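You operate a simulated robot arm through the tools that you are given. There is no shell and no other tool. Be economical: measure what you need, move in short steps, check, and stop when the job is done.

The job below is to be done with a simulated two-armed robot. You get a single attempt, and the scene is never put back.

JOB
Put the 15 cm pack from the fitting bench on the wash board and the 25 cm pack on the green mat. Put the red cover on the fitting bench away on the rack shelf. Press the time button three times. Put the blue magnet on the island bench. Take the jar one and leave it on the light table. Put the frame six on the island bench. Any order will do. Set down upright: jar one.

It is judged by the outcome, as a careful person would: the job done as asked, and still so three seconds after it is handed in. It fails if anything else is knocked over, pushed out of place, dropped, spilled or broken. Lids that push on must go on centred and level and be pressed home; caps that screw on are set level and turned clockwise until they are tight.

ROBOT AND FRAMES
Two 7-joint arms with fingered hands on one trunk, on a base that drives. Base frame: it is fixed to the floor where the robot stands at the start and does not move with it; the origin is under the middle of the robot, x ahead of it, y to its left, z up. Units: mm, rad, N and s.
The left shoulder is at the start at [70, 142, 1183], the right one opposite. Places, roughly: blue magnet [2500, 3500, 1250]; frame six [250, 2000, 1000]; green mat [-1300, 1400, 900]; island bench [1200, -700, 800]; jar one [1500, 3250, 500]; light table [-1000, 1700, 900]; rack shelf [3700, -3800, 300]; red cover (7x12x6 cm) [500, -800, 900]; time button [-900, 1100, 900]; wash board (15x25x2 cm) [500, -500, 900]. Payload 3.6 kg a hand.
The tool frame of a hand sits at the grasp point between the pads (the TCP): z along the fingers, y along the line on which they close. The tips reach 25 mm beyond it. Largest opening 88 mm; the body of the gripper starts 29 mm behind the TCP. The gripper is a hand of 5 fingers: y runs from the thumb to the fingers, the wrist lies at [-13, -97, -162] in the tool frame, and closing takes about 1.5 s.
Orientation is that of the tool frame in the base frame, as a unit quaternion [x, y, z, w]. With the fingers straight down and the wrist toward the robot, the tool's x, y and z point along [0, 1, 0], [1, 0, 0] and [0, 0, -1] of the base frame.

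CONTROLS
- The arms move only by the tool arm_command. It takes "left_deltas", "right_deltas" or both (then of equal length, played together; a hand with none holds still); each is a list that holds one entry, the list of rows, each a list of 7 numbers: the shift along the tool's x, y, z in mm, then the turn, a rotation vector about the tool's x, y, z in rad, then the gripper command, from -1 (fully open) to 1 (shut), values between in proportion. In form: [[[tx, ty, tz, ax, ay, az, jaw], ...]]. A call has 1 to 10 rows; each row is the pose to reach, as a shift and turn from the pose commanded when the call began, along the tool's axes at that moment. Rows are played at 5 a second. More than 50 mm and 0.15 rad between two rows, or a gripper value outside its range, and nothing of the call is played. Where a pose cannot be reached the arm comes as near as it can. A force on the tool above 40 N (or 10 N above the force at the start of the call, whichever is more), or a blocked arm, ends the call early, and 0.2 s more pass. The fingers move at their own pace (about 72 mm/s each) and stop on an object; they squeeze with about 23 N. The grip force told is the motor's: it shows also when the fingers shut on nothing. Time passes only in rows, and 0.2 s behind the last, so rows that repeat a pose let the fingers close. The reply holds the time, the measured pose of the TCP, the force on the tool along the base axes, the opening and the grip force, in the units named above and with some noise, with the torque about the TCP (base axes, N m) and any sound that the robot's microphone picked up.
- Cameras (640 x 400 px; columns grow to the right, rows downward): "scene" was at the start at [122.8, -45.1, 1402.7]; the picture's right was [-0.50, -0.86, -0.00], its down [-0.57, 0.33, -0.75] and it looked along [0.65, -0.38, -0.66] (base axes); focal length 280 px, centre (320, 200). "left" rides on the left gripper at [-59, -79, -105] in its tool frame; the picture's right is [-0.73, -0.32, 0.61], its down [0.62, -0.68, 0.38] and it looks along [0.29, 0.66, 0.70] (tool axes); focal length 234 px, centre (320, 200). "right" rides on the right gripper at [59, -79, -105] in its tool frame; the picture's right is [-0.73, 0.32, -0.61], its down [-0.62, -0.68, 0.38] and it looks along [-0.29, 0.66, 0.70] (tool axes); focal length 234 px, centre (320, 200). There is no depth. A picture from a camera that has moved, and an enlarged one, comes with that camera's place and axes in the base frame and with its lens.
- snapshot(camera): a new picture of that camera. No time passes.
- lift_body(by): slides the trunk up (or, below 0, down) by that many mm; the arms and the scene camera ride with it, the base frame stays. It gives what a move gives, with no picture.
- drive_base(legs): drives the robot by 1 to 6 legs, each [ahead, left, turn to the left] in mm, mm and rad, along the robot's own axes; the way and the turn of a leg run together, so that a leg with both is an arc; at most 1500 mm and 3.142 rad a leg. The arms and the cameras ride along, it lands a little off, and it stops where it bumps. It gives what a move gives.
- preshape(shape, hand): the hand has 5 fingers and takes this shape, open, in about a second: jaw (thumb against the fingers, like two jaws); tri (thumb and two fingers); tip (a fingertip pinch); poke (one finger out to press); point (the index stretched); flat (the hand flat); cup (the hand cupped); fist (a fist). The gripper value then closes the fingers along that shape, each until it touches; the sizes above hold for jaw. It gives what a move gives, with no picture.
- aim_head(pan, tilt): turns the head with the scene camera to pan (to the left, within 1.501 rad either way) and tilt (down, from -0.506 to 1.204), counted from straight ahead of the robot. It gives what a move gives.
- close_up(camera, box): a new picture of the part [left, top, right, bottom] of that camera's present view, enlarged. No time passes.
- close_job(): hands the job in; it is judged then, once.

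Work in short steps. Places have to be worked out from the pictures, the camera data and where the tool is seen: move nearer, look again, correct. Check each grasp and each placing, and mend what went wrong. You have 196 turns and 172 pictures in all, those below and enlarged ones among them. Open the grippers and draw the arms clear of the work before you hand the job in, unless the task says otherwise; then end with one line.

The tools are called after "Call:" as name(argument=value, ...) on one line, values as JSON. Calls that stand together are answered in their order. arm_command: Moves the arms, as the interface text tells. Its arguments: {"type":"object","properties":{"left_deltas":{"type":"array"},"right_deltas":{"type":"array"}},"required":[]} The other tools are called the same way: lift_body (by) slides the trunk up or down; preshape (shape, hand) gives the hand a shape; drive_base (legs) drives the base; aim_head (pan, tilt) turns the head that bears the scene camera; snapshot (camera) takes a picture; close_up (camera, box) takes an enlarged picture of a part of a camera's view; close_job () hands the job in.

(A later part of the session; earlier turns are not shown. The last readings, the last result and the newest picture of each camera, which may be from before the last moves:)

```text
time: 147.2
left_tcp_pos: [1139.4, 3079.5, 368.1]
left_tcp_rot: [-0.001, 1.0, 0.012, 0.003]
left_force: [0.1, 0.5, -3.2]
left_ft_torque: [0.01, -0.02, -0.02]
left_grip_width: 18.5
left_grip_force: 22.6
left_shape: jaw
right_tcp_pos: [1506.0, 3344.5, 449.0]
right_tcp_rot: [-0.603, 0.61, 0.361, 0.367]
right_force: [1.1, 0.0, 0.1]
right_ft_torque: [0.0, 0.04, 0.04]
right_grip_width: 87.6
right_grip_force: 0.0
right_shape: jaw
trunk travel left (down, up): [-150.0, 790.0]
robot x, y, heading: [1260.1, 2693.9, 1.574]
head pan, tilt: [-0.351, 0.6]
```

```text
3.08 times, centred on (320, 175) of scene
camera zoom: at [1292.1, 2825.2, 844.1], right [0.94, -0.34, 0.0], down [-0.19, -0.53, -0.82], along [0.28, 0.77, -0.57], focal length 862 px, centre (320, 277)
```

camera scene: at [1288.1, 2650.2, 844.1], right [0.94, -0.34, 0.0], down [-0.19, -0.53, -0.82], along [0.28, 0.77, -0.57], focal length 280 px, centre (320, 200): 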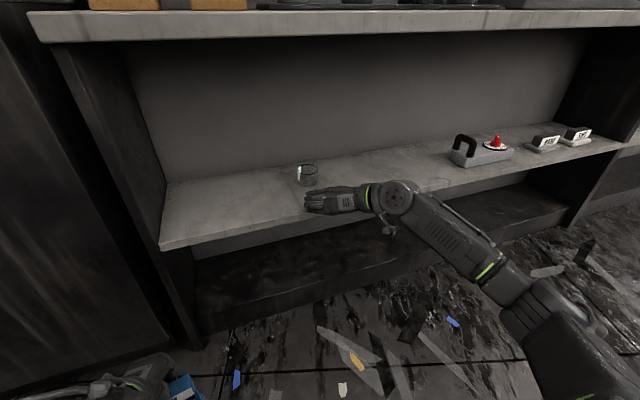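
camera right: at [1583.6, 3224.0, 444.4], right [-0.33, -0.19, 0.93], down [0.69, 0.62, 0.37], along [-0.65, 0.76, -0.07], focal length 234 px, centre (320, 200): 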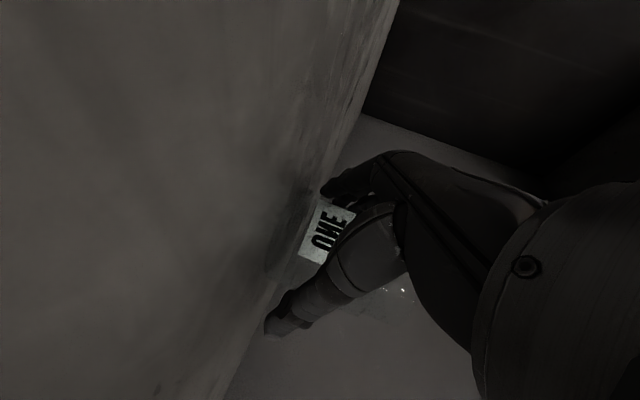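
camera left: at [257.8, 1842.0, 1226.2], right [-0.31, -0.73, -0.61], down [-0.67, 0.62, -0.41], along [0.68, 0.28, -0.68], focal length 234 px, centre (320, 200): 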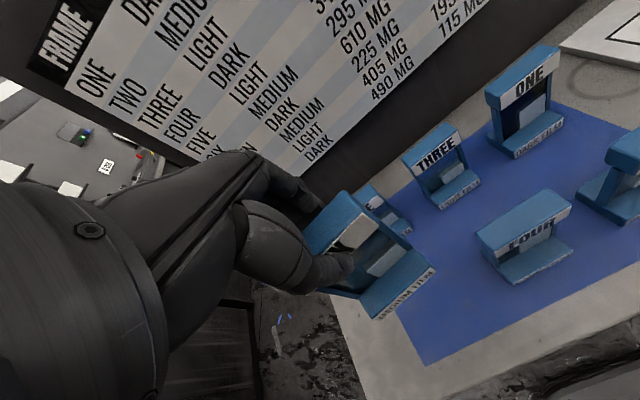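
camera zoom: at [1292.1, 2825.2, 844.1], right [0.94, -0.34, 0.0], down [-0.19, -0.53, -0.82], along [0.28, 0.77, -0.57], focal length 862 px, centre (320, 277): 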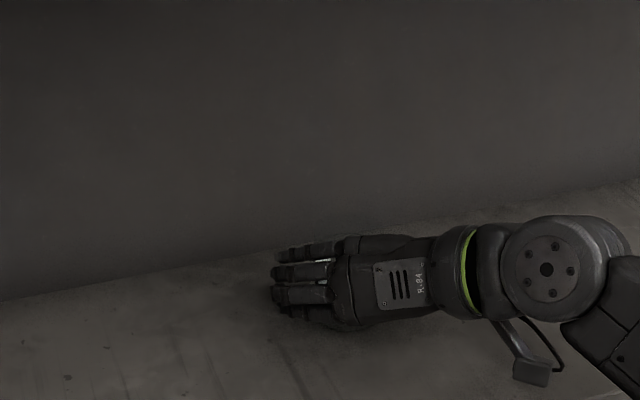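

The label grew in proportion to the approach, so the jar was not pushed. I close the right hand gently.

Call:
arm_command(right_deltas=[[[0, 0, 0, 0, 0, 0, -0.6], [0, 0, 0, 0, 0, 0, -0.3], [0, 0, 0, 0, 0, 0, 0], [0, 0, 0, 0, 0, 0, 0.3], [0, 0, 0, 0, 0, 0, 0.6], [0, 0, 0, 0, 0, 0, 1], [0, 0, 0, 0, 0, 0, 1], [0, 0, 0, 0, 0, 0, 1], [0, 0, 0, 0, 0, 0, 1]]])

Call:
snapshot(camera="right")

```text
time: 149.2
left_tcp_pos: [1138.2, 3078.3, 369.2]
left_tcp_rot: [-0.002, 1.0, 0.012, 0.003]
left_force: [0.1, 0.7, -3.8]
left_ft_torque: [0.0, 0.02, 0.0]
left_grip_width: 18.8
left_grip_force: 22.8
left_shape: jaw
right_tcp_pos: [1505.4, 3345.8, 447.8]
right_tcp_rot: [-0.602, 0.61, 0.361, 0.366]
right_force: [0.7, 0.8, 1.4]
right_ft_torque: [0.03, -0.05, 0.0]
right_grip_width: 49.0
right_grip_force: 22.9
right_shape: jaw
trunk travel left (down, up): [-150.0, 790.0]
robot x, y, heading: [1261.3, 2695.1, 1.573]
head pan, tilt: [-0.351, 0.6]
```

```text
83 pictures are left
camera right: at [1583.6, 3223.9, 444.6], right [-0.33, -0.19, 0.93], down [0.69, 0.62, 0.37], along [-0.65, 0.76, -0.07], focal length 234 px, centre (320, 200)
```

right: 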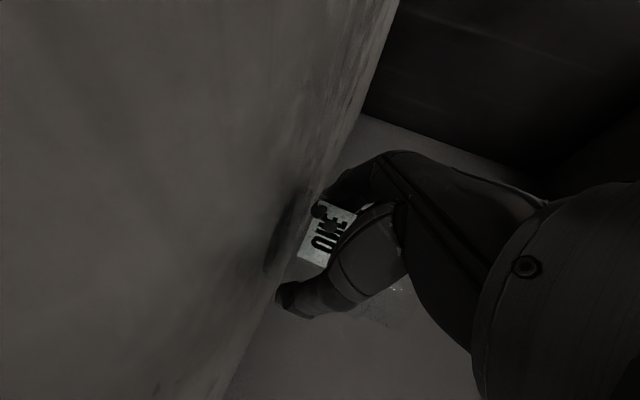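

The hand holds 49 mm of glass. I lift 45 mm with the trunk and check.

Call:
lift_body(by=45)

Call:
snapshot(camera="right")

Call:
close_up(camera="scene", box=[220, 110, 420, 240])

```text
time: 150.1
left_tcp_pos: [1138.9, 3079.1, 414.5]
left_tcp_rot: [-0.002, 1.0, 0.012, 0.004]
left_force: [0.0, -0.5, -4.2]
left_ft_torque: [0.02, 0.01, 0.0]
left_grip_width: 18.8
left_grip_force: 22.8
left_shape: jaw
right_tcp_pos: [1506.1, 3343.7, 491.1]
right_tcp_rot: [-0.603, 0.61, 0.36, 0.366]
right_force: [0.4, 0.3, -1.0]
right_ft_torque: [-0.01, -0.01, -0.06]
right_grip_width: 48.7
right_grip_force: 22.9
right_shape: jaw
trunk travel left (down, up): [-195.0, 745.0]
robot x, y, heading: [1261.0, 2695.7, 1.571]
head pan, tilt: [-0.351, 0.6]
```

```text
82 pictures are left
camera right: at [1583.6, 3224.1, 489.1], right [-0.33, -0.19, 0.93], down [0.69, 0.62, 0.37], along [-0.65, 0.76, -0.07], focal length 234 px, centre (320, 200)
```

right: 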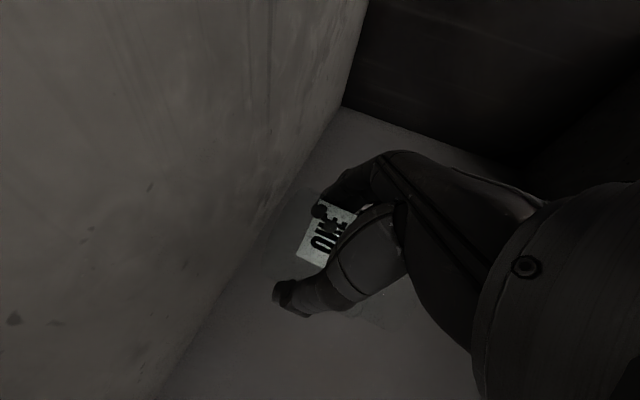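

```text
3.08 times, centred on (320, 175) of scene
camera zoom: at [1292.1, 2825.5, 889.1], right [0.94, -0.34, 0.0], down [-0.19, -0.53, -0.82], along [0.28, 0.77, -0.57], focal length 862 px, centre (320, 277)
```

zoom: 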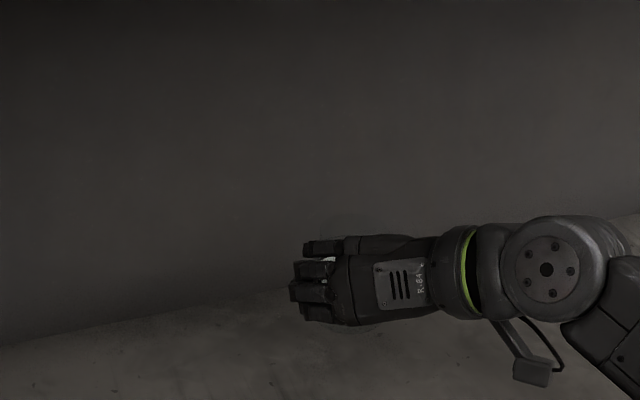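

Jar one is lifted, upright and firmly held. I back out of the shelf, then raise the trunk.

Call:
drive_base(legs=[[-330, 0, 0]])

Call:
lift_body(by=390)

Call:
lift_body(by=190)

Call:
arm_command(right_deltas=[[[18, 0, -34, 0, 0, 0, 1], [36, 0, -68, 0, 0, 0, 1], [54, 0, -102, 0, 0, 0, 1], [68, 0, -130, 0, 0, 0, 1]]])

Call:
snapshot(camera="scene")

```text
time: 152.3
left_tcp_pos: [1140.0, 2743.1, 413.0]
left_tcp_rot: [0.0, 1.0, 0.012, 0.003]
left_force: [0.8, 0.2, -3.7]
left_ft_torque: [0.01, 0.02, 0.0]
left_grip_width: 18.5
left_grip_force: 23.5
left_shape: jaw
right_tcp_pos: [1506.4, 3007.3, 492.2]
right_tcp_rot: [-0.602, 0.61, 0.361, 0.367]
right_force: [0.9, 0.2, -0.3]
right_ft_torque: [0.03, 0.01, -0.03]
right_grip_width: 48.8
right_grip_force: 22.2
right_shape: jaw
trunk travel left (down, up): [-195.0, 745.0]
robot x, y, heading: [1266.6, 2359.9, 1.567]
head pan, tilt: [-0.351, 0.6]
```

```text
time: 156.0
left_tcp_pos: [1139.0, 2743.6, 803.9]
left_tcp_rot: [0.0, 1.0, 0.012, 0.003]
left_force: [-0.4, 1.1, -3.8]
left_ft_torque: [0.02, 0.02, -0.01]
left_grip_width: 18.7
left_grip_force: 23.3
left_shape: jaw
right_tcp_pos: [1507.7, 3007.2, 881.8]
right_tcp_rot: [-0.602, 0.61, 0.361, 0.366]
right_force: [-0.2, 0.2, -1.3]
right_ft_torque: [0.01, -0.01, -0.02]
right_grip_width: 48.7
right_grip_force: 22.6
right_shape: jaw
trunk travel left (down, up): [-585.0, 355.0]
robot x, y, heading: [1260.8, 2362.8, 1.565]
head pan, tilt: [-0.351, 0.6]
```

```text
time: 158.1
left_tcp_pos: [1140.1, 2743.9, 994.0]
left_tcp_rot: [0.001, 1.0, 0.013, 0.004]
left_force: [-0.2, -0.4, -2.9]
left_ft_torque: [-0.01, -0.03, 0.01]
left_grip_width: 18.7
left_grip_force: 23.0
left_shape: jaw
right_tcp_pos: [1506.4, 3008.6, 1072.8]
right_tcp_rot: [-0.602, 0.61, 0.36, 0.367]
right_force: [-0.5, -0.7, -0.5]
right_ft_torque: [0.03, 0.03, 0.01]
right_grip_width: 48.7
right_grip_force: 22.9
right_shape: jaw
trunk travel left (down, up): [-775.0, 165.0]
robot x, y, heading: [1261.8, 2359.1, 1.575]
head pan, tilt: [-0.351, 0.6]
```

```text
time: 159.1
left_tcp_pos: [1139.6, 2742.6, 992.9]
left_tcp_rot: [0.0, 1.0, 0.013, 0.003]
left_force: [0.2, 0.0, -3.6]
left_ft_torque: [0.02, 0.0, -0.01]
left_grip_width: 18.3
left_grip_force: 22.8
left_shape: jaw
right_tcp_pos: [1505.9, 2861.9, 1077.2]
right_tcp_rot: [-0.604, 0.61, 0.361, 0.366]
right_force: [0.8, -0.1, -0.7]
right_ft_torque: [0.04, 0.01, -0.04]
right_grip_width: 48.5
right_grip_force: 23.0
right_shape: jaw
trunk travel left (down, up): [-775.0, 165.0]
robot x, y, heading: [1259.8, 2357.8, 1.573]
head pan, tilt: [-0.351, 0.6]
```

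```text
80 pictures are left
camera scene: at [1292.0, 2488.0, 1469.3], right [0.94, -0.35, 0.0], down [-0.2, -0.53, -0.83], along [0.29, 0.77, -0.56], focal length 280 px, centre (320, 200)
```

scene: 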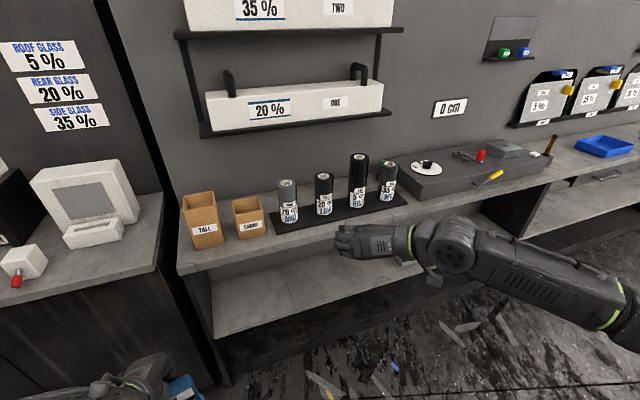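

Jar still firmly held. I raise the left hand with the frame by 150 mm so it clears the panel later.

Call:
arm_command(left_deltas=[[[0, 15, -35, 0, 0, 0, 1], [0, 30, -70, 0, 0, 0, 1], [0, 40, -105, 0, 0, 0, 1], [0, 50, -150, 0, 0, 0, 1]]])

Call:
drive_base(legs=[[0, 1490, 0]])

Call:
aim_head(pan=0.0, tilt=0.7)

Call:
snapshot(camera="scene")

```text
time: 160.1
left_tcp_pos: [1138.8, 2788.7, 1147.0]
left_tcp_rot: [0.0, 1.0, 0.012, 0.002]
left_force: [0.2, -0.7, -3.4]
left_ft_torque: [-0.03, 0.01, -0.01]
left_grip_width: 18.6
left_grip_force: 23.4
left_shape: jaw
right_tcp_pos: [1507.1, 2861.7, 1076.7]
right_tcp_rot: [-0.603, 0.61, 0.36, 0.367]
right_force: [0.1, 0.7, -2.0]
right_ft_torque: [-0.01, 0.0, -0.02]
right_grip_width: 48.7
right_grip_force: 23.3
right_shape: jaw
trunk travel left (down, up): [-775.0, 165.0]
robot x, y, heading: [1258.5, 2361.1, 1.572]
head pan, tilt: [-0.351, 0.6]
```

```text
time: 167.6
left_tcp_pos: [-366.8, 2802.2, 1146.2]
left_tcp_rot: [0.006, 1.0, 0.013, 0.003]
left_force: [-1.0, -0.3, -3.9]
left_ft_torque: [0.01, 0.02, -0.04]
left_grip_width: 18.8
left_grip_force: 23.7
left_shape: jaw
right_tcp_pos: [4.4, 2872.0, 1074.9]
right_tcp_rot: [-0.599, 0.613, 0.359, 0.369]
right_force: [0.6, 0.9, -0.9]
right_ft_torque: [0.04, 0.0, 0.03]
right_grip_width: 48.3
right_grip_force: 22.5
right_shape: jaw
trunk travel left (down, up): [-775.0, 165.0]
robot x, y, heading: [-248.0, 2369.1, 1.558]
head pan, tilt: [-0.351, 0.6]
```

```text
time: 168.4
left_tcp_pos: [-366.4, 2802.2, 1146.0]
left_tcp_rot: [0.005, 1.0, 0.012, 0.004]
left_force: [-0.5, -0.7, -4.0]
left_ft_torque: [-0.02, 0.0, -0.01]
left_grip_width: 18.5
left_grip_force: 22.8
left_shape: jaw
right_tcp_pos: [3.0, 2871.1, 1075.6]
right_tcp_rot: [-0.599, 0.614, 0.358, 0.369]
right_force: [-0.3, 0.3, 0.0]
right_ft_torque: [0.02, 0.0, -0.01]
right_grip_width: 48.7
right_grip_force: 22.9
right_shape: jaw
trunk travel left (down, up): [-775.0, 165.0]
robot x, y, heading: [-250.3, 2374.1, 1.557]
head pan, tilt: [0.0, 0.7]
```

```text
79 pictures are left
camera scene: at [-245.6, 2503.4, 1460.5], right [1.0, -0.01, 0.0], down [-0.01, -0.64, -0.76], along [0.01, 0.76, -0.64], focal length 280 px, centre (320, 200)
```

scene: 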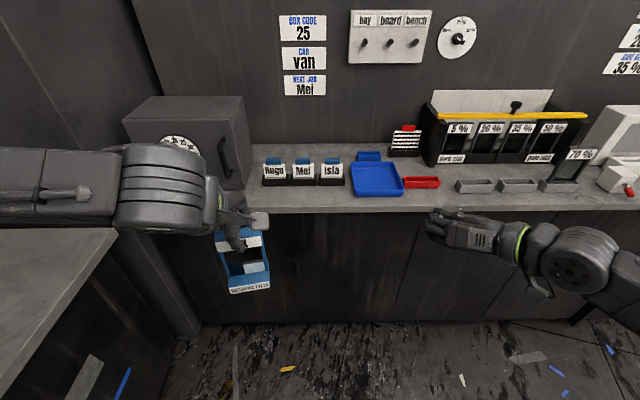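

Frame and jar both held. I back down the corridor and turn left to face the light table.

Call:
drive_base(legs=[[0, 110, 0.013], [-915, 0, 0], [0, 0, 1.57]])

Call:
aim_head(pan=-0.4, tilt=0.8)

Call:
snapshot(camera="scene")

```text
time: 177.7
left_tcp_pos: [-802.2, 1368.6, 1146.5]
left_tcp_rot: [-0.674, 0.738, 0.011, -0.005]
left_force: [-0.6, -0.1, -3.1]
left_ft_torque: [-0.02, -0.03, -0.01]
left_grip_width: 18.4
left_grip_force: 23.5
left_shape: jaw
right_tcp_pos: [-842.4, 1741.7, 1077.1]
right_tcp_rot: [0.857, -0.045, -0.513, -0.027]
right_force: [0.2, -0.4, -0.6]
right_ft_torque: [-0.01, 0.03, 0.02]
right_grip_width: 48.5
right_grip_force: 22.9
right_shape: jaw
trunk travel left (down, up): [-775.0, 165.0]
robot x, y, heading: [-361.5, 1450.9, 3.049]
head pan, tilt: [0.0, 0.7]
```

```text
time: 178.5
left_tcp_pos: [-801.1, 1367.8, 1147.1]
left_tcp_rot: [-0.674, 0.738, 0.012, -0.005]
left_force: [1.4, 0.5, -4.5]
left_ft_torque: [0.03, -0.04, 0.0]
left_grip_width: 18.5
left_grip_force: 23.7
left_shape: jaw
right_tcp_pos: [-842.4, 1742.0, 1076.5]
right_tcp_rot: [0.856, -0.044, -0.514, -0.027]
right_force: [0.4, -0.1, -0.6]
right_ft_torque: [-0.02, 0.03, -0.01]
right_grip_width: 48.4
right_grip_force: 22.9
right_shape: jaw
trunk travel left (down, up): [-775.0, 165.0]
robot x, y, heading: [-361.4, 1452.0, 3.045]
head pan, tilt: [-0.4, 0.799]
```

```text
78 pictures are left
camera scene: at [-484.3, 1491.6, 1452.3], right [0.47, 0.88, 0.0], down [0.63, -0.34, -0.7], along [-0.61, 0.33, -0.72], focal length 280 px, centre (320, 200)
```

scene: 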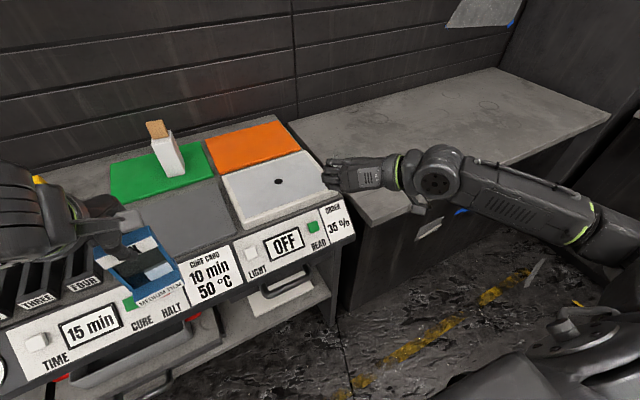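

The light table spans about x -1160…-950, y 1520…1800. I square up and move so the jar comes over [-1015, 1660].

Call:
drive_base(legs=[[0, 0, 0.095], [0, 33, 0], [147, 0, 0]])

Call:
snapshot(camera="scene")

Call:
snapshot(camera="right")

```text
time: 180.8
left_tcp_pos: [-935.8, 1290.0, 1147.7]
left_tcp_rot: [0.709, -0.705, -0.012, 0.007]
left_force: [0.0, 1.1, -3.5]
left_ft_torque: [0.0, 0.0, -0.01]
left_grip_width: 18.6
left_grip_force: 23.0
left_shape: jaw
right_tcp_pos: [-1010.3, 1658.7, 1077.3]
right_tcp_rot: [0.857, -0.002, -0.515, -0.002]
right_force: [0.6, -0.2, -0.8]
right_ft_torque: [0.02, 0.0, -0.02]
right_grip_width: 48.3
right_grip_force: 22.7
right_shape: jaw
trunk travel left (down, up): [-775.0, 165.0]
robot x, y, heading: [-507.8, 1416.3, -3.14]
head pan, tilt: [-0.4, 0.799]
```

```text
77 pictures are left
camera scene: at [-628.8, 1444.8, 1452.5], right [0.39, 0.92, 0.0], down [0.66, -0.28, -0.7], along [-0.64, 0.27, -0.72], focal length 280 px, centre (320, 200)
```

scene: 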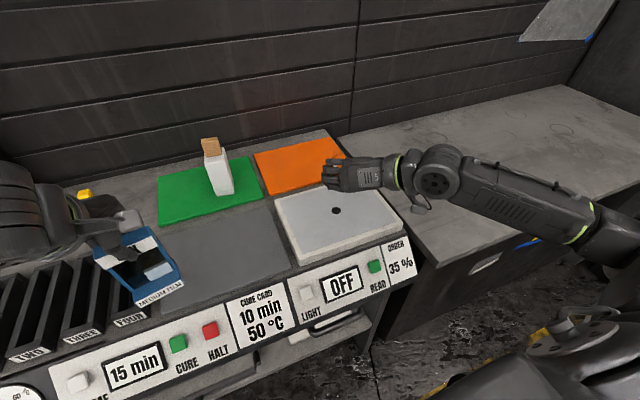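

```text
76 pictures are left
camera right: at [-888.5, 1737.1, 1074.0], right [0.19, -0.33, 0.93], down [-0.63, 0.69, 0.37], along [-0.76, -0.65, -0.07], focal length 234 px, centre (320, 200)
```

right: 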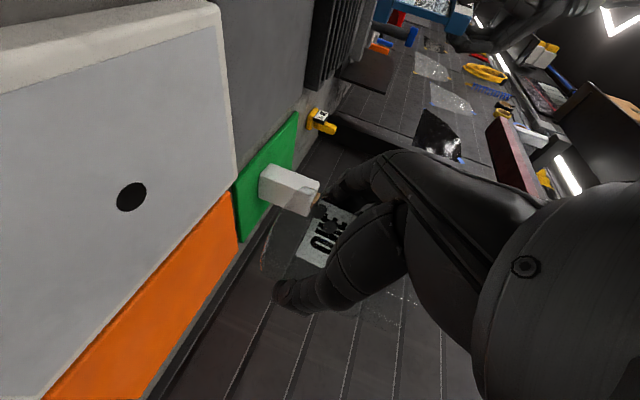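

The jar is over the table beside the dark spot, TCP [-1010, 1659]. The frame must stay high, so I lower with the right arm alone, first 100 mm.

Call:
arm_command(right_deltas=[[[26.5, 0, 14, 0, 0, 0, 1], [53, 0, 28, 0, 0, 0, 1], [75, 0, 40, 0, 0, 0, 1], [88, 0, 47, 0, 0, 0, 1]]])

Call:
snapshot(camera="right")

```text
time: 181.8
left_tcp_pos: [-934.8, 1290.7, 1146.9]
left_tcp_rot: [0.709, -0.705, -0.011, 0.006]
left_force: [-0.7, -0.5, -4.0]
left_ft_torque: [-0.03, 0.01, 0.02]
left_grip_width: 18.5
left_grip_force: 23.3
left_shape: jaw
right_tcp_pos: [-1010.3, 1660.3, 976.6]
right_tcp_rot: [0.857, -0.002, -0.514, -0.003]
right_force: [-0.5, -0.3, -1.1]
right_ft_torque: [0.0, -0.01, 0.04]
right_grip_width: 48.5
right_grip_force: 22.9
right_shape: jaw
trunk travel left (down, up): [-775.0, 165.0]
robot x, y, heading: [-507.6, 1415.9, -3.14]
head pan, tilt: [-0.4, 0.799]
```

```text
75 pictures are left
camera right: at [-888.7, 1738.5, 972.6], right [0.19, -0.33, 0.93], down [-0.63, 0.69, 0.37], along [-0.76, -0.65, -0.07], focal length 234 px, centre (320, 200)
```

right: 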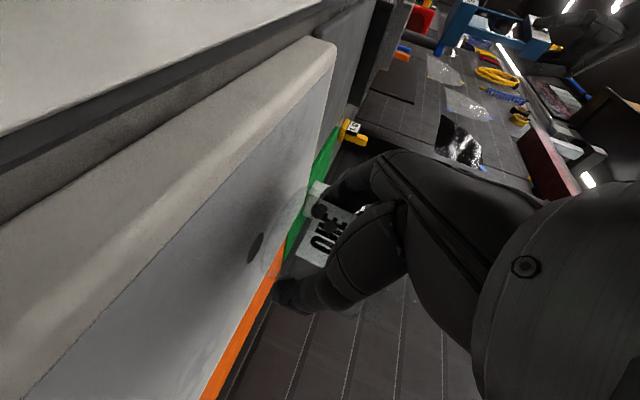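

About 20–28 mm remain. I go down 14 mm in fine steps.

Call:
arm_command(right_deltas=[[[7, 0, 3.8, 0, 0, 0, 1], [12.4, 0, 6.6, 0, 0, 0, 1], [12.4, 0, 6.6, 0, 0, 0, 1]]])

Call:
close_up(camera="right", box=[180, 150, 420, 330])

```text
time: 182.6
left_tcp_pos: [-935.6, 1292.1, 1145.9]
left_tcp_rot: [0.71, -0.704, -0.011, 0.005]
left_force: [-0.1, 0.4, -3.5]
left_ft_torque: [0.0, -0.03, -0.01]
left_grip_width: 18.3
left_grip_force: 23.0
left_shape: jaw
right_tcp_pos: [-1009.5, 1660.1, 961.7]
right_tcp_rot: [0.858, -0.003, -0.514, -0.002]
right_force: [0.4, -0.4, -1.6]
right_ft_torque: [0.01, -0.01, 0.04]
right_grip_width: 48.4
right_grip_force: 23.5
right_shape: jaw
trunk travel left (down, up): [-775.0, 165.0]
robot x, y, heading: [-505.3, 1418.1, -3.138]
head pan, tilt: [-0.4, 0.799]
```

```text
2.22 times, centred on (300, 240) of right
camera zoom: at [-888.8, 1738.0, 959.0], right [0.19, -0.33, 0.93], down [-0.63, 0.69, 0.37], along [-0.76, -0.65, -0.07], focal length 520 px, centre (364, 111)
```

zoom: 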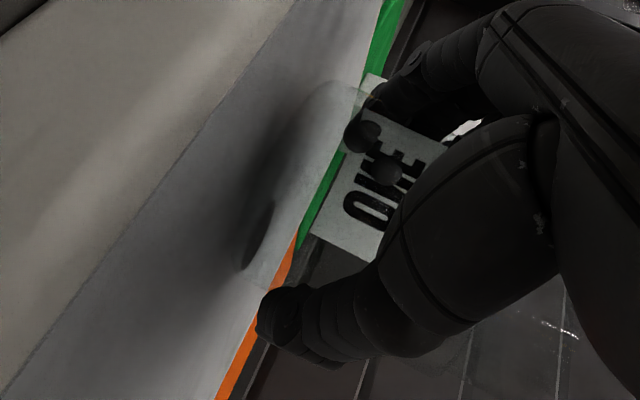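

No contact yet but the jar's foot is close. I continue in 3 mm steps.

Call:
arm_command(right_deltas=[[[2.7, 0, 1.4, 0, 0, 0, 1], [5.3, 0, 2.8, 0, 0, 0, 1], [7.1, 0, 3.7, 0, 0, 0, 1], [8.0, 0, 4.2, 0, 0, 0, 1]]])

Call:
close_up(camera="right", box=[180, 150, 420, 330])

```text
time: 183.6
left_tcp_pos: [-933.6, 1290.8, 1147.5]
left_tcp_rot: [0.709, -0.705, -0.013, 0.007]
left_force: [-1.1, -1.3, -3.7]
left_ft_torque: [0.02, -0.03, 0.0]
left_grip_width: 18.5
left_grip_force: 22.8
left_shape: jaw
right_tcp_pos: [-1009.3, 1657.9, 956.1]
right_tcp_rot: [0.857, -0.003, -0.515, -0.002]
right_force: [1.8, 0.3, 12.0]
right_ft_torque: [0.18, 0.2, -0.04]
right_grip_width: 48.0
right_grip_force: 23.0
right_shape: jaw
trunk travel left (down, up): [-775.0, 165.0]
robot x, y, heading: [-504.1, 1417.5, -3.137]
head pan, tilt: [-0.4, 0.799]
```

```text
2.22 times, centred on (300, 240) of right
camera zoom: at [-888.1, 1737.2, 952.3], right [0.19, -0.33, 0.93], down [-0.63, 0.69, 0.37], along [-0.76, -0.65, -0.07], focal length 520 px, centre (364, 111)
```

zoom: 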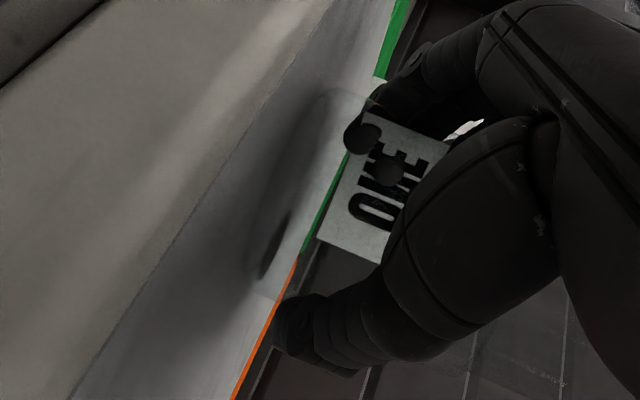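

Contact (12 N). I relax 2 mm and open gradually.

Call:
arm_command(right_deltas=[[[-1.8, 0, -0.9, 0, 0, 0, 1], [-2.6, 0, -1.4, 0, 0, 0, 0.6], [-2.6, 0, -1.4, 0, 0, 0, 0.2], [-2.6, 0, -1.4, 0, 0, 0, -0.2], [-2.6, 0, -1.4, 0, 0, 0, -0.6], [-2.6, 0, -1.4, 0, 0, 0, -1], [-2.6, 0, -1.4, 0, 0, 0, -1], [-2.6, 0, -1.4, 0, 0, 0, -1]]])

Call:
snapshot(camera="right")

Call:
close_up(camera="scene", box=[240, 120, 440, 260])

```text
time: 185.4
left_tcp_pos: [-935.7, 1290.1, 1146.1]
left_tcp_rot: [0.709, -0.705, -0.011, 0.006]
left_force: [-1.0, -0.3, -3.8]
left_ft_torque: [-0.01, 0.03, 0.02]
left_grip_width: 18.5
left_grip_force: 23.1
left_shape: jaw
right_tcp_pos: [-1010.5, 1659.3, 956.3]
right_tcp_rot: [0.858, -0.003, -0.513, -0.002]
right_force: [-0.1, 0.3, -0.5]
right_ft_torque: [-0.01, -0.02, 0.01]
right_grip_width: 87.5
right_grip_force: 0.1
right_shape: jaw
trunk travel left (down, up): [-775.0, 165.0]
robot x, y, heading: [-505.1, 1415.7, -3.141]
head pan, tilt: [-0.4, 0.799]
```

```text
72 pictures are left
camera right: at [-889.4, 1738.0, 953.4], right [0.19, -0.33, 0.93], down [-0.63, 0.69, 0.37], along [-0.76, -0.65, -0.07], focal length 234 px, centre (320, 200)
```

right: 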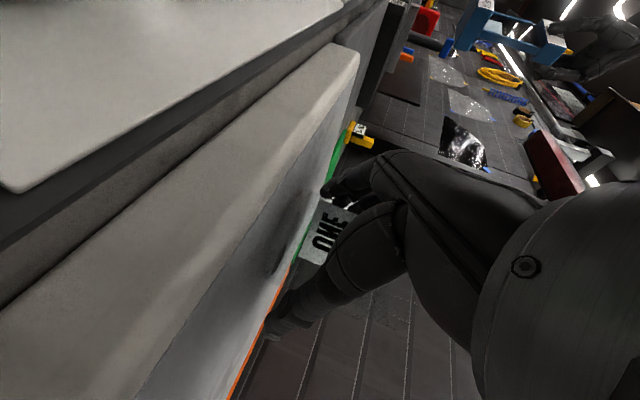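

```text
2.86 times, centred on (340, 190) of scene
camera zoom: at [-631.2, 1445.5, 1452.2], right [0.39, 0.92, 0.0], down [0.66, -0.28, -0.7], along [-0.64, 0.27, -0.72], focal length 801 px, centre (263, 229)
```

zoom: 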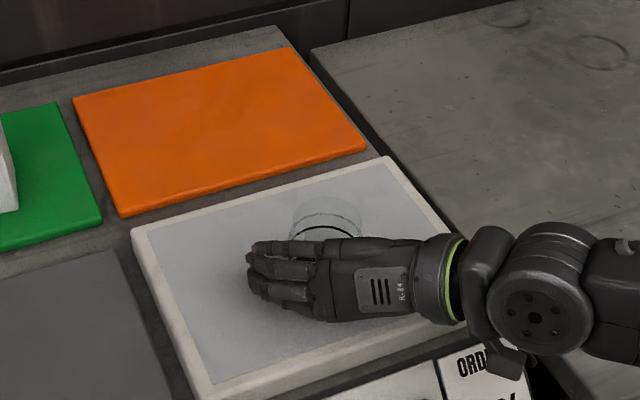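

The jar stands upright between the open fingers. I back the base straight out and check.

Call:
drive_base(legs=[[-160, 0, 0]])

Call:
close_up(camera="scene", box=[200, 60, 460, 240])

```text
time: 186.8
left_tcp_pos: [-775.3, 1291.5, 1145.5]
left_tcp_rot: [0.71, -0.704, -0.011, 0.006]
left_force: [-0.6, 0.6, -3.3]
left_ft_torque: [0.01, -0.02, 0.03]
left_grip_width: 18.5
left_grip_force: 23.3
left_shape: jaw
right_tcp_pos: [-851.8, 1660.3, 956.5]
right_tcp_rot: [0.858, -0.002, -0.513, -0.003]
right_force: [0.6, -0.5, -0.2]
right_ft_torque: [0.0, -0.03, 0.05]
right_grip_width: 87.6
right_grip_force: 0.1
right_shape: jaw
trunk travel left (down, up): [-775.0, 165.0]
robot x, y, heading: [-340.8, 1420.4, -3.139]
head pan, tilt: [-0.4, 0.799]
```

```text
2.22 times, centred on (330, 150) of scene
camera zoom: at [-472.0, 1446.0, 1452.0], right [0.39, 0.92, 0.0], down [0.66, -0.28, -0.7], along [-0.64, 0.27, -0.72], focal length 623 px, centre (298, 311)
```

zoom: 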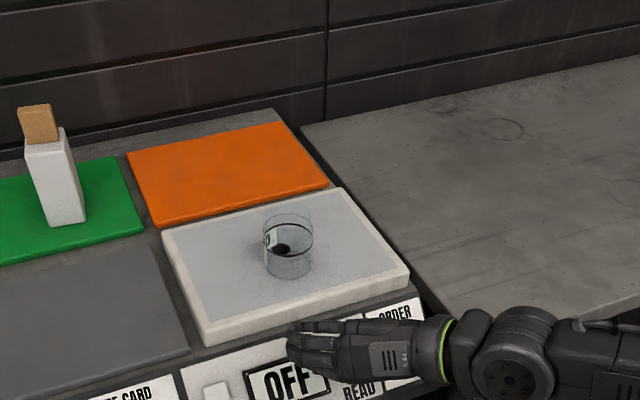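

Jar one stands upright on the light table. Next is the blue magnet: I raise the trunk, turn back and drive along the aisle.

Call:
lift_body(by=150)

Call:
drive_base(legs=[[0, 0, -1.57], [940, 0, 0], [0, -1490, 0], [0, -900, 0]])

Call:
aim_head(pan=-0.2, tilt=0.4)

Call:
snapshot(camera="scene")

```text
time: 188.6
left_tcp_pos: [-774.9, 1291.3, 1295.7]
left_tcp_rot: [0.709, -0.705, -0.011, 0.006]
left_force: [-0.2, -0.8, -4.6]
left_ft_torque: [0.03, 0.01, 0.01]
left_grip_width: 18.6
left_grip_force: 22.4
left_shape: jaw
right_tcp_pos: [-849.3, 1659.2, 1107.2]
right_tcp_rot: [0.857, -0.002, -0.515, -0.003]
right_force: [0.7, 0.6, 0.0]
right_ft_torque: [0.02, 0.06, -0.01]
right_grip_width: 87.8
right_grip_force: 0.2
right_shape: jaw
trunk travel left (down, up): [-925.0, 15.0]
robot x, y, heading: [-344.1, 1422.7, -3.14]
head pan, tilt: [-0.4, 0.799]
```

```text
time: 208.7
left_tcp_pos: [1899.1, 2858.4, 1296.1]
left_tcp_rot: [-0.006, 1.0, 0.011, 0.003]
left_force: [-0.3, 0.4, -4.1]
left_ft_torque: [-0.01, 0.01, 0.02]
left_grip_width: 18.5
left_grip_force: 23.0
left_shape: jaw
right_tcp_pos: [2267.3, 2936.7, 1107.5]
right_tcp_rot: [0.607, -0.606, -0.362, -0.365]
right_force: [0.2, 0.6, 0.2]
right_ft_torque: [-0.02, -0.02, 0.01]
right_grip_width: 87.3
right_grip_force: 0.1
right_shape: jaw
trunk travel left (down, up): [-925.0, 15.0]
robot x, y, heading: [2032.1, 2427.8, 1.574]
head pan, tilt: [-0.4, 0.799]
```

```text
time: 209.6
left_tcp_pos: [1901.8, 2858.4, 1296.6]
left_tcp_rot: [-0.006, 1.0, 0.013, 0.002]
left_force: [-0.3, 0.1, -3.2]
left_ft_torque: [0.01, -0.02, -0.03]
left_grip_width: 17.9
left_grip_force: 22.8
left_shape: jaw
right_tcp_pos: [2269.0, 2936.0, 1107.1]
right_tcp_rot: [-0.606, 0.607, 0.363, 0.364]
right_force: [0.2, 0.0, -0.4]
right_ft_torque: [0.02, 0.0, 0.0]
right_grip_width: 87.7
right_grip_force: 0.1
right_shape: jaw
trunk travel left (down, up): [-925.0, 15.0]
robot x, y, heading: [2030.2, 2430.4, 1.58]
head pan, tilt: [-0.201, 0.4]
```

```text
69 pictures are left
camera scene: at [2046.9, 2568.3, 1637.3], right [0.98, -0.19, 0.0], down [-0.07, -0.38, -0.92], along [0.18, 0.9, -0.39], focal length 280 px, centre (320, 200)
```

scene: 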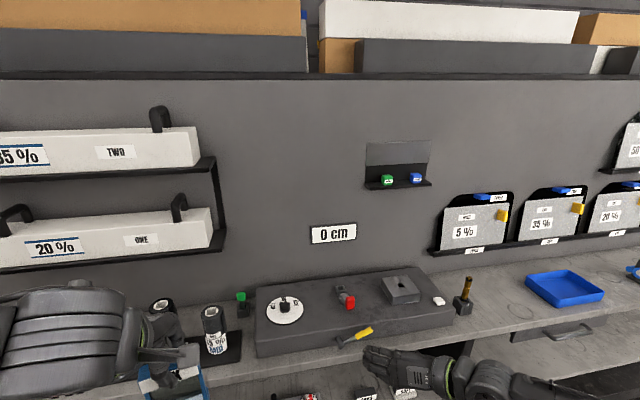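

The blue magnet sits on a small ledge on the wall, about [2575, 3440, 1315]. I zoom in.

Call:
close_up(camera="scene", box=[350, 130, 450, 200])

```text
5.71 times, centred on (400, 165) of scene
camera zoom: at [2046.9, 2568.3, 1637.3], right [0.98, -0.19, 0.0], down [-0.07, -0.38, -0.92], along [0.18, 0.9, -0.39], focal length 1602 px, centre (-137, 400)
```

zoom: 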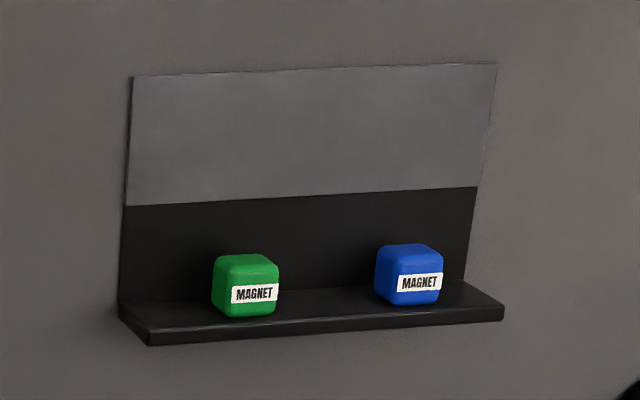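

It is a cube of about 37 mm with free space in front. I raise the right hand by 205 mm, sidestep in line with it, and come closer.

Call:
arm_command(right_deltas=[[[-40, 0, -21, 0, 0, 0, -1], [-80, 0, -42, 0, 0, 0, -1], [-120, 0, -64, 0, 0, 0, -1], [-160, 0, -85, 0, 0, 0, -1], [-181, 0, -96, 0, 0, 0, -1]]])

Call:
drive_base(legs=[[0, -300, -0.008], [300, 0, 0]])

Call:
aim_head(pan=-0.4, tilt=0.45)

Call:
snapshot(camera="scene")

Call:
snapshot(camera="right")

```text
time: 210.8
left_tcp_pos: [1901.2, 2859.3, 1296.8]
left_tcp_rot: [-0.006, 1.0, 0.012, 0.004]
left_force: [0.9, -0.3, -3.0]
left_ft_torque: [0.03, 0.03, -0.02]
left_grip_width: 18.4
left_grip_force: 23.2
left_shape: jaw
right_tcp_pos: [2264.7, 2934.6, 1313.5]
right_tcp_rot: [-0.607, 0.607, 0.362, 0.365]
right_force: [-0.3, -0.2, -0.2]
right_ft_torque: [0.05, 0.02, 0.01]
right_grip_width: 87.7
right_grip_force: 0.1
right_shape: jaw
trunk travel left (down, up): [-925.0, 15.0]
robot x, y, heading: [2028.0, 2425.5, 1.583]
head pan, tilt: [-0.201, 0.4]
```

```text
time: 214.4
left_tcp_pos: [2203.7, 3149.7, 1297.3]
left_tcp_rot: [0.001, 1.0, 0.013, 0.003]
left_force: [0.3, -0.2, -4.3]
left_ft_torque: [0.05, 0.0, -0.03]
left_grip_width: 18.2
left_grip_force: 23.1
left_shape: jaw
right_tcp_pos: [2569.3, 3222.6, 1313.9]
right_tcp_rot: [-0.601, 0.611, 0.361, 0.368]
right_force: [0.6, 0.3, 0.2]
right_ft_torque: [-0.02, 0.01, 0.02]
right_grip_width: 87.6
right_grip_force: 0.1
right_shape: jaw
trunk travel left (down, up): [-925.0, 15.0]
robot x, y, heading: [2320.6, 2718.7, 1.567]
head pan, tilt: [-0.201, 0.4]
```

```text
time: 215.2
left_tcp_pos: [2203.3, 3153.0, 1295.4]
left_tcp_rot: [0.002, 1.0, 0.012, 0.003]
left_force: [-0.8, -0.3, -3.1]
left_ft_torque: [-0.03, 0.02, -0.04]
left_grip_width: 18.2
left_grip_force: 23.4
left_shape: jaw
right_tcp_pos: [2568.8, 3224.5, 1313.1]
right_tcp_rot: [-0.602, 0.611, 0.36, 0.367]
right_force: [-0.7, -0.4, 0.3]
right_ft_torque: [0.02, 0.02, -0.01]
right_grip_width: 87.6
right_grip_force: 0.0
right_shape: jaw
trunk travel left (down, up): [-925.0, 15.0]
robot x, y, heading: [2326.6, 2720.6, 1.571]
head pan, tilt: [-0.4, 0.45]
```

```text
67 pictures are left
camera scene: at [2361.3, 2854.2, 1632.7], right [0.92, -0.39, 0.0], down [-0.17, -0.4, -0.9], along [0.35, 0.83, -0.44], focal length 280 px, centre (320, 200)
```

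scene: 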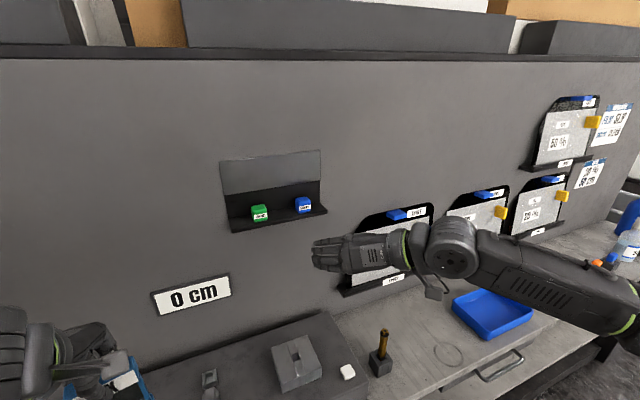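

```text
66 pictures are left
camera right: at [2645.7, 3102.8, 1309.8], right [-0.33, -0.19, 0.93], down [0.69, 0.62, 0.37], along [-0.64, 0.76, -0.07], focal length 234 px, centre (320, 200)
```

right: 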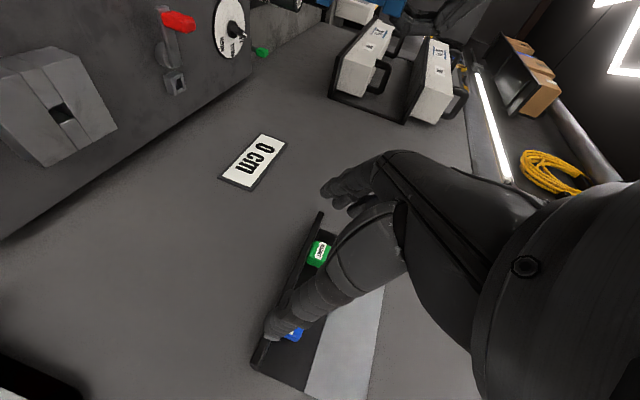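

The magnet is at about [2576, 3468, 1308]. I drive 150 mm closer and look again.

Call:
drive_base(legs=[[150, -5, 0]])

Call:
close_up(camera="scene", box=[180, 120, 440, 300])

Call:
snapshot(camera="right")

```text
time: 216.5
left_tcp_pos: [2207.5, 3297.3, 1297.5]
left_tcp_rot: [0.002, 1.0, 0.014, 0.003]
left_force: [-0.1, -0.5, -3.3]
left_ft_torque: [-0.03, 0.01, -0.03]
left_grip_width: 18.8
left_grip_force: 22.8
left_shape: jaw
right_tcp_pos: [2572.8, 3368.8, 1314.3]
right_tcp_rot: [-0.602, 0.61, 0.36, 0.368]
right_force: [-0.2, 0.0, -1.3]
right_ft_torque: [-0.02, -0.02, -0.03]
right_grip_width: 87.4
right_grip_force: 0.1
right_shape: jaw
trunk travel left (down, up): [-925.0, 15.0]
robot x, y, heading: [2327.4, 2871.3, 1.566]
head pan, tilt: [-0.4, 0.45]
```

```text
2.22 times, centred on (310, 210) of scene
camera zoom: at [2366.7, 2998.5, 1633.1], right [0.92, -0.39, 0.0], down [-0.17, -0.4, -0.9], along [0.35, 0.83, -0.43], focal length 623 px, centre (342, 178)
```

zoom: 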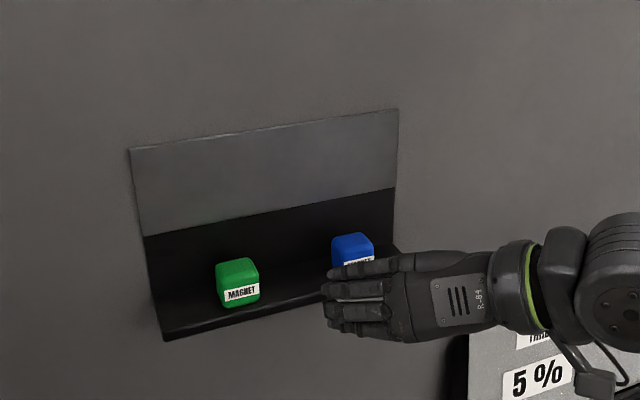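

```text
64 pictures are left
camera right: at [2650.6, 3248.4, 1310.8], right [-0.33, -0.19, 0.93], down [0.69, 0.62, 0.37], along [-0.65, 0.76, -0.07], focal length 234 px, centre (320, 200)
```

right: 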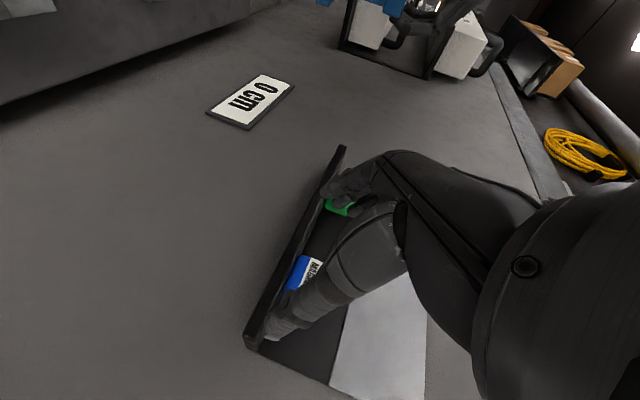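

Good agreement now: magnet at [2569, 3449, 1314], hand at [2573, 3369, 1314]. I extend the arm 76 mm and close.

Call:
arm_command(right_deltas=[[[-13, 2, 21, 0, 0, 0, -1], [-25, 4, 43, 0, 0, 0, -1], [-38, 4, 66, 0, 0, 0, -1]]])

Call:
close_up(camera="scene", box=[180, 120, 440, 300])

Call:
close_up(camera="right", box=[220, 130, 420, 370])

```text
time: 217.3
left_tcp_pos: [2207.1, 3302.4, 1295.2]
left_tcp_rot: [0.0, 1.0, 0.011, 0.004]
left_force: [-0.1, 0.4, -2.8]
left_ft_torque: [-0.03, -0.03, 0.02]
left_grip_width: 18.5
left_grip_force: 22.9
left_shape: jaw
right_tcp_pos: [2572.3, 3451.1, 1315.2]
right_tcp_rot: [-0.603, 0.611, 0.36, 0.366]
right_force: [-0.3, -1.2, 1.7]
right_ft_torque: [-0.02, 0.09, 0.08]
right_grip_width: 87.7
right_grip_force: 0.0
right_shape: jaw
trunk travel left (down, up): [-925.0, 15.0]
robot x, y, heading: [2330.6, 2871.9, 1.564]
head pan, tilt: [-0.4, 0.45]
```

```text
2.22 times, centred on (310, 210) of scene
camera zoom: at [2366.2, 3004.6, 1632.5], right [0.92, -0.39, 0.0], down [-0.17, -0.4, -0.9], along [0.35, 0.83, -0.44], focal length 623 px, centre (342, 178)
```

zoom: 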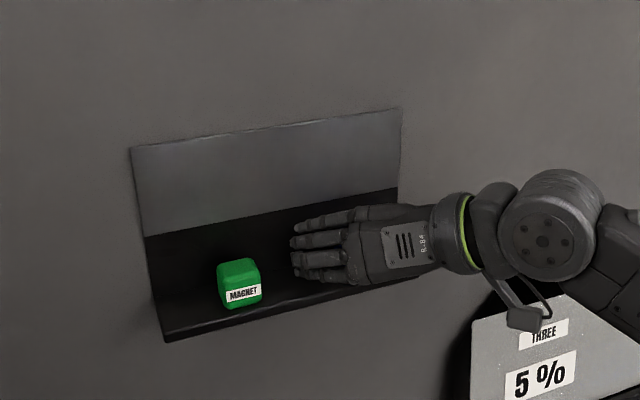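

```text
1.67 times, centred on (320, 250) of right
camera zoom: at [2649.2, 3329.7, 1310.9], right [-0.33, -0.19, 0.93], down [0.69, 0.62, 0.37], along [-0.65, 0.76, -0.07], focal length 390 px, centre (320, 117)
```

zoom: 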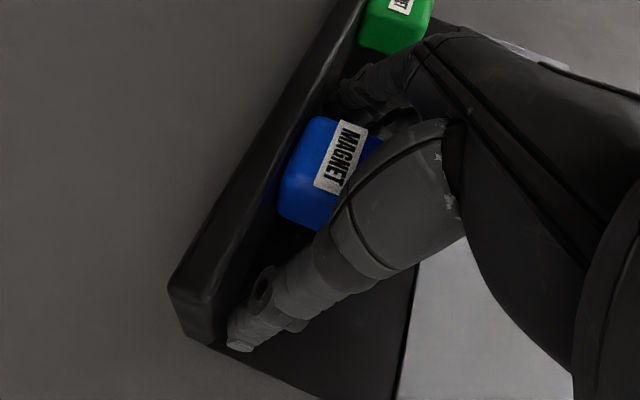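

The magnet is between thumb and fingers, a little nearer the fingers. I shift 6 mm and close.

Call:
arm_command(right_deltas=[[[-1, 6, -1, 0, 0, 0, -1], [-1, 6, -1, 0, 0, 0, -0.3], [-1, 6, -1, 0, 0, 0, 0.3], [-1, 6, -1, 0, 0, 0, 1], [-1, 6, -1, 0, 0, 0, 1], [-1, 6, -1, 0, 0, 0, 1], [-1, 6, -1, 0, 0, 0, 1], [-1, 6, -1, 0, 0, 0, 1]]])

Call:
close_up(camera="right", box=[220, 130, 420, 370])

```text
time: 219.1
left_tcp_pos: [2207.2, 3299.8, 1295.8]
left_tcp_rot: [0.001, 1.0, 0.012, 0.004]
left_force: [0.0, -0.2, -3.5]
left_ft_torque: [-0.01, -0.02, -0.01]
left_grip_width: 18.2
left_grip_force: 22.9
left_shape: jaw
right_tcp_pos: [2566.5, 3447.1, 1314.8]
right_tcp_rot: [-0.602, 0.611, 0.361, 0.366]
right_force: [0.9, 0.0, -0.3]
right_ft_torque: [0.0, -0.01, -0.03]
right_grip_width: 20.5
right_grip_force: 23.5
right_shape: jaw
trunk travel left (down, up): [-925.0, 15.0]
robot x, y, heading: [2332.8, 2871.4, 1.562]
head pan, tilt: [-0.4, 0.45]
```

```text
1.67 times, centred on (320, 250) of right
camera zoom: at [2643.6, 3326.6, 1312.8], right [-0.33, -0.19, 0.93], down [0.69, 0.62, 0.37], along [-0.65, 0.76, -0.07], focal length 390 px, centre (320, 117)
```

zoom: 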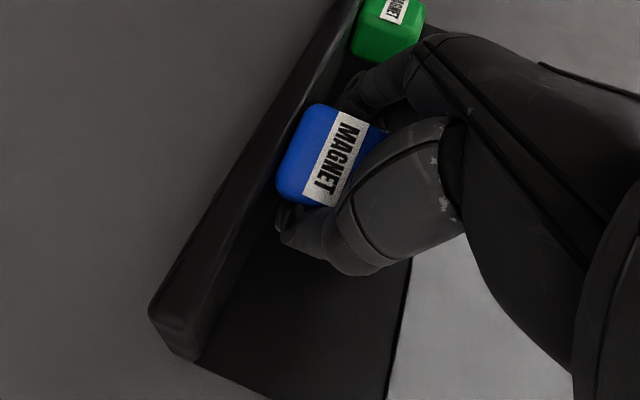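

The fingers hold the magnet. I lift it 35 mm off the ledge and back the arm out.

Call:
arm_command(right_deltas=[[[-15, 0, -8, 0, 0, 0, 1], [-31, 0, -16, 0, 0, 0, 1], [-12, 0, -55, 0, 0, 0, 1], [6, 0, -90, 0, 0, 0, 1]]])

Call:
close_up(camera="right", box=[220, 130, 420, 370])

Call:
snapshot(camera="scene")

```text
time: 220.1
left_tcp_pos: [2208.5, 3296.8, 1297.3]
left_tcp_rot: [0.001, 1.0, 0.014, 0.003]
left_force: [-0.2, -0.4, -3.0]
left_ft_torque: [0.0, -0.02, 0.01]
left_grip_width: 18.3
left_grip_force: 23.3
left_shape: jaw
right_tcp_pos: [2563.6, 3362.8, 1355.8]
right_tcp_rot: [-0.601, 0.611, 0.361, 0.368]
right_force: [-0.2, -1.3, -0.6]
right_ft_torque: [-0.02, 0.02, 0.02]
right_grip_width: 20.6
right_grip_force: 23.6
right_shape: jaw
trunk travel left (down, up): [-925.0, 15.0]
robot x, y, heading: [2333.7, 2868.5, 1.567]
head pan, tilt: [-0.4, 0.45]
```

```text
1.67 times, centred on (320, 250) of right
camera zoom: at [2641.8, 3241.8, 1352.1], right [-0.33, -0.19, 0.93], down [0.69, 0.62, 0.37], along [-0.65, 0.76, -0.07], focal length 390 px, centre (320, 117)
```

zoom: 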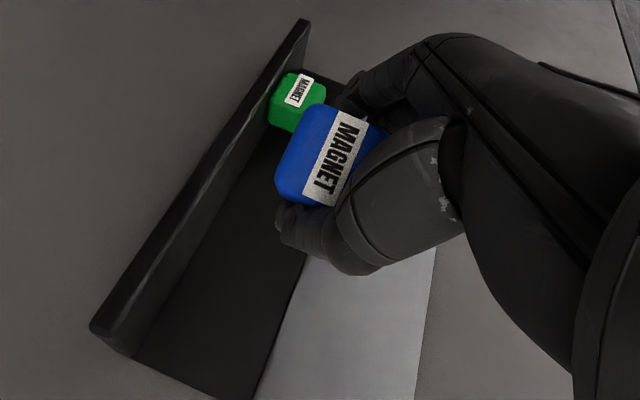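

```text
59 pictures are left
camera scene: at [2367.6, 2998.2, 1633.0], right [0.92, -0.39, 0.0], down [-0.17, -0.4, -0.9], along [0.35, 0.83, -0.43], focal length 280 px, centre (320, 200)
```

scene: 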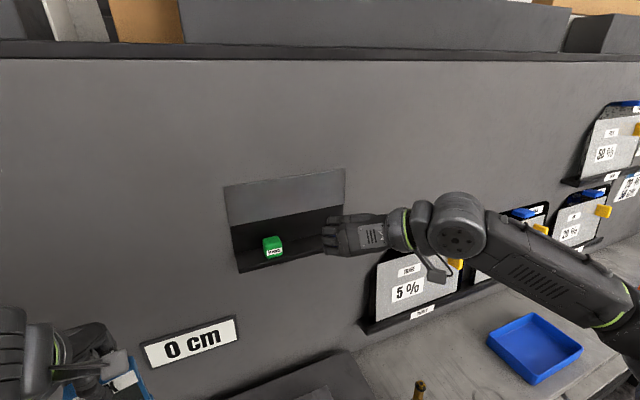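

The blue magnet is in hand. I back away from the counter, turn around to face south and look for the way to the island bench.

Call:
drive_base(legs=[[-450, 0, 0], [0, 0, -1.57], [0, 0, -1.57]])

Call:
aim_head(pan=-0.35, tilt=0.4)

Call:
snapshot(camera="scene")

```text
time: 230.3
left_tcp_pos: [2500.8, 1992.0, 1296.0]
left_tcp_rot: [0.998, 0.053, -0.003, 0.013]
left_force: [0.2, 0.4, -2.2]
left_ft_torque: [-0.02, -0.01, -0.05]
left_grip_width: 18.2
left_grip_force: 23.0
left_shape: jaw
right_tcp_pos: [2153.9, 1887.1, 1353.7]
right_tcp_rot: [0.578, 0.634, -0.347, 0.379]
right_force: [0.2, 0.1, -1.3]
right_ft_torque: [0.0, 0.01, -0.01]
right_grip_width: 20.5
right_grip_force: 23.3
right_shape: jaw
trunk travel left (down, up): [-925.0, 15.0]
robot x, y, heading: [2331.0, 2406.7, -1.464]
head pan, tilt: [-0.4, 0.45]
```

```text
time: 231.0
left_tcp_pos: [2501.3, 1992.9, 1295.7]
left_tcp_rot: [0.999, 0.053, -0.003, 0.012]
left_force: [-0.5, 0.2, -3.5]
left_ft_torque: [0.0, -0.01, 0.02]
left_grip_width: 18.0
left_grip_force: 23.0
left_shape: jaw
right_tcp_pos: [2153.1, 1888.3, 1354.5]
right_tcp_rot: [0.577, 0.634, -0.347, 0.38]
right_force: [-0.5, -0.5, -0.1]
right_ft_torque: [-0.02, 0.0, 0.0]
right_grip_width: 20.3
right_grip_force: 22.8
right_shape: jaw
trunk travel left (down, up): [-925.0, 15.0]
robot x, y, heading: [2328.4, 2404.9, -1.471]
head pan, tilt: [-0.351, 0.4]
```

```text
58 pictures are left
camera scene: at [2314.4, 2263.8, 1637.3], right [-0.97, 0.24, 0.0], down [0.1, 0.38, -0.92], along [-0.23, -0.89, -0.39], focal length 280 px, centre (320, 200)
```

scene: 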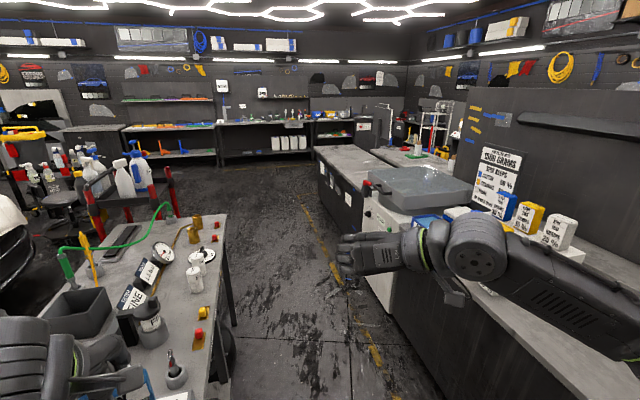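

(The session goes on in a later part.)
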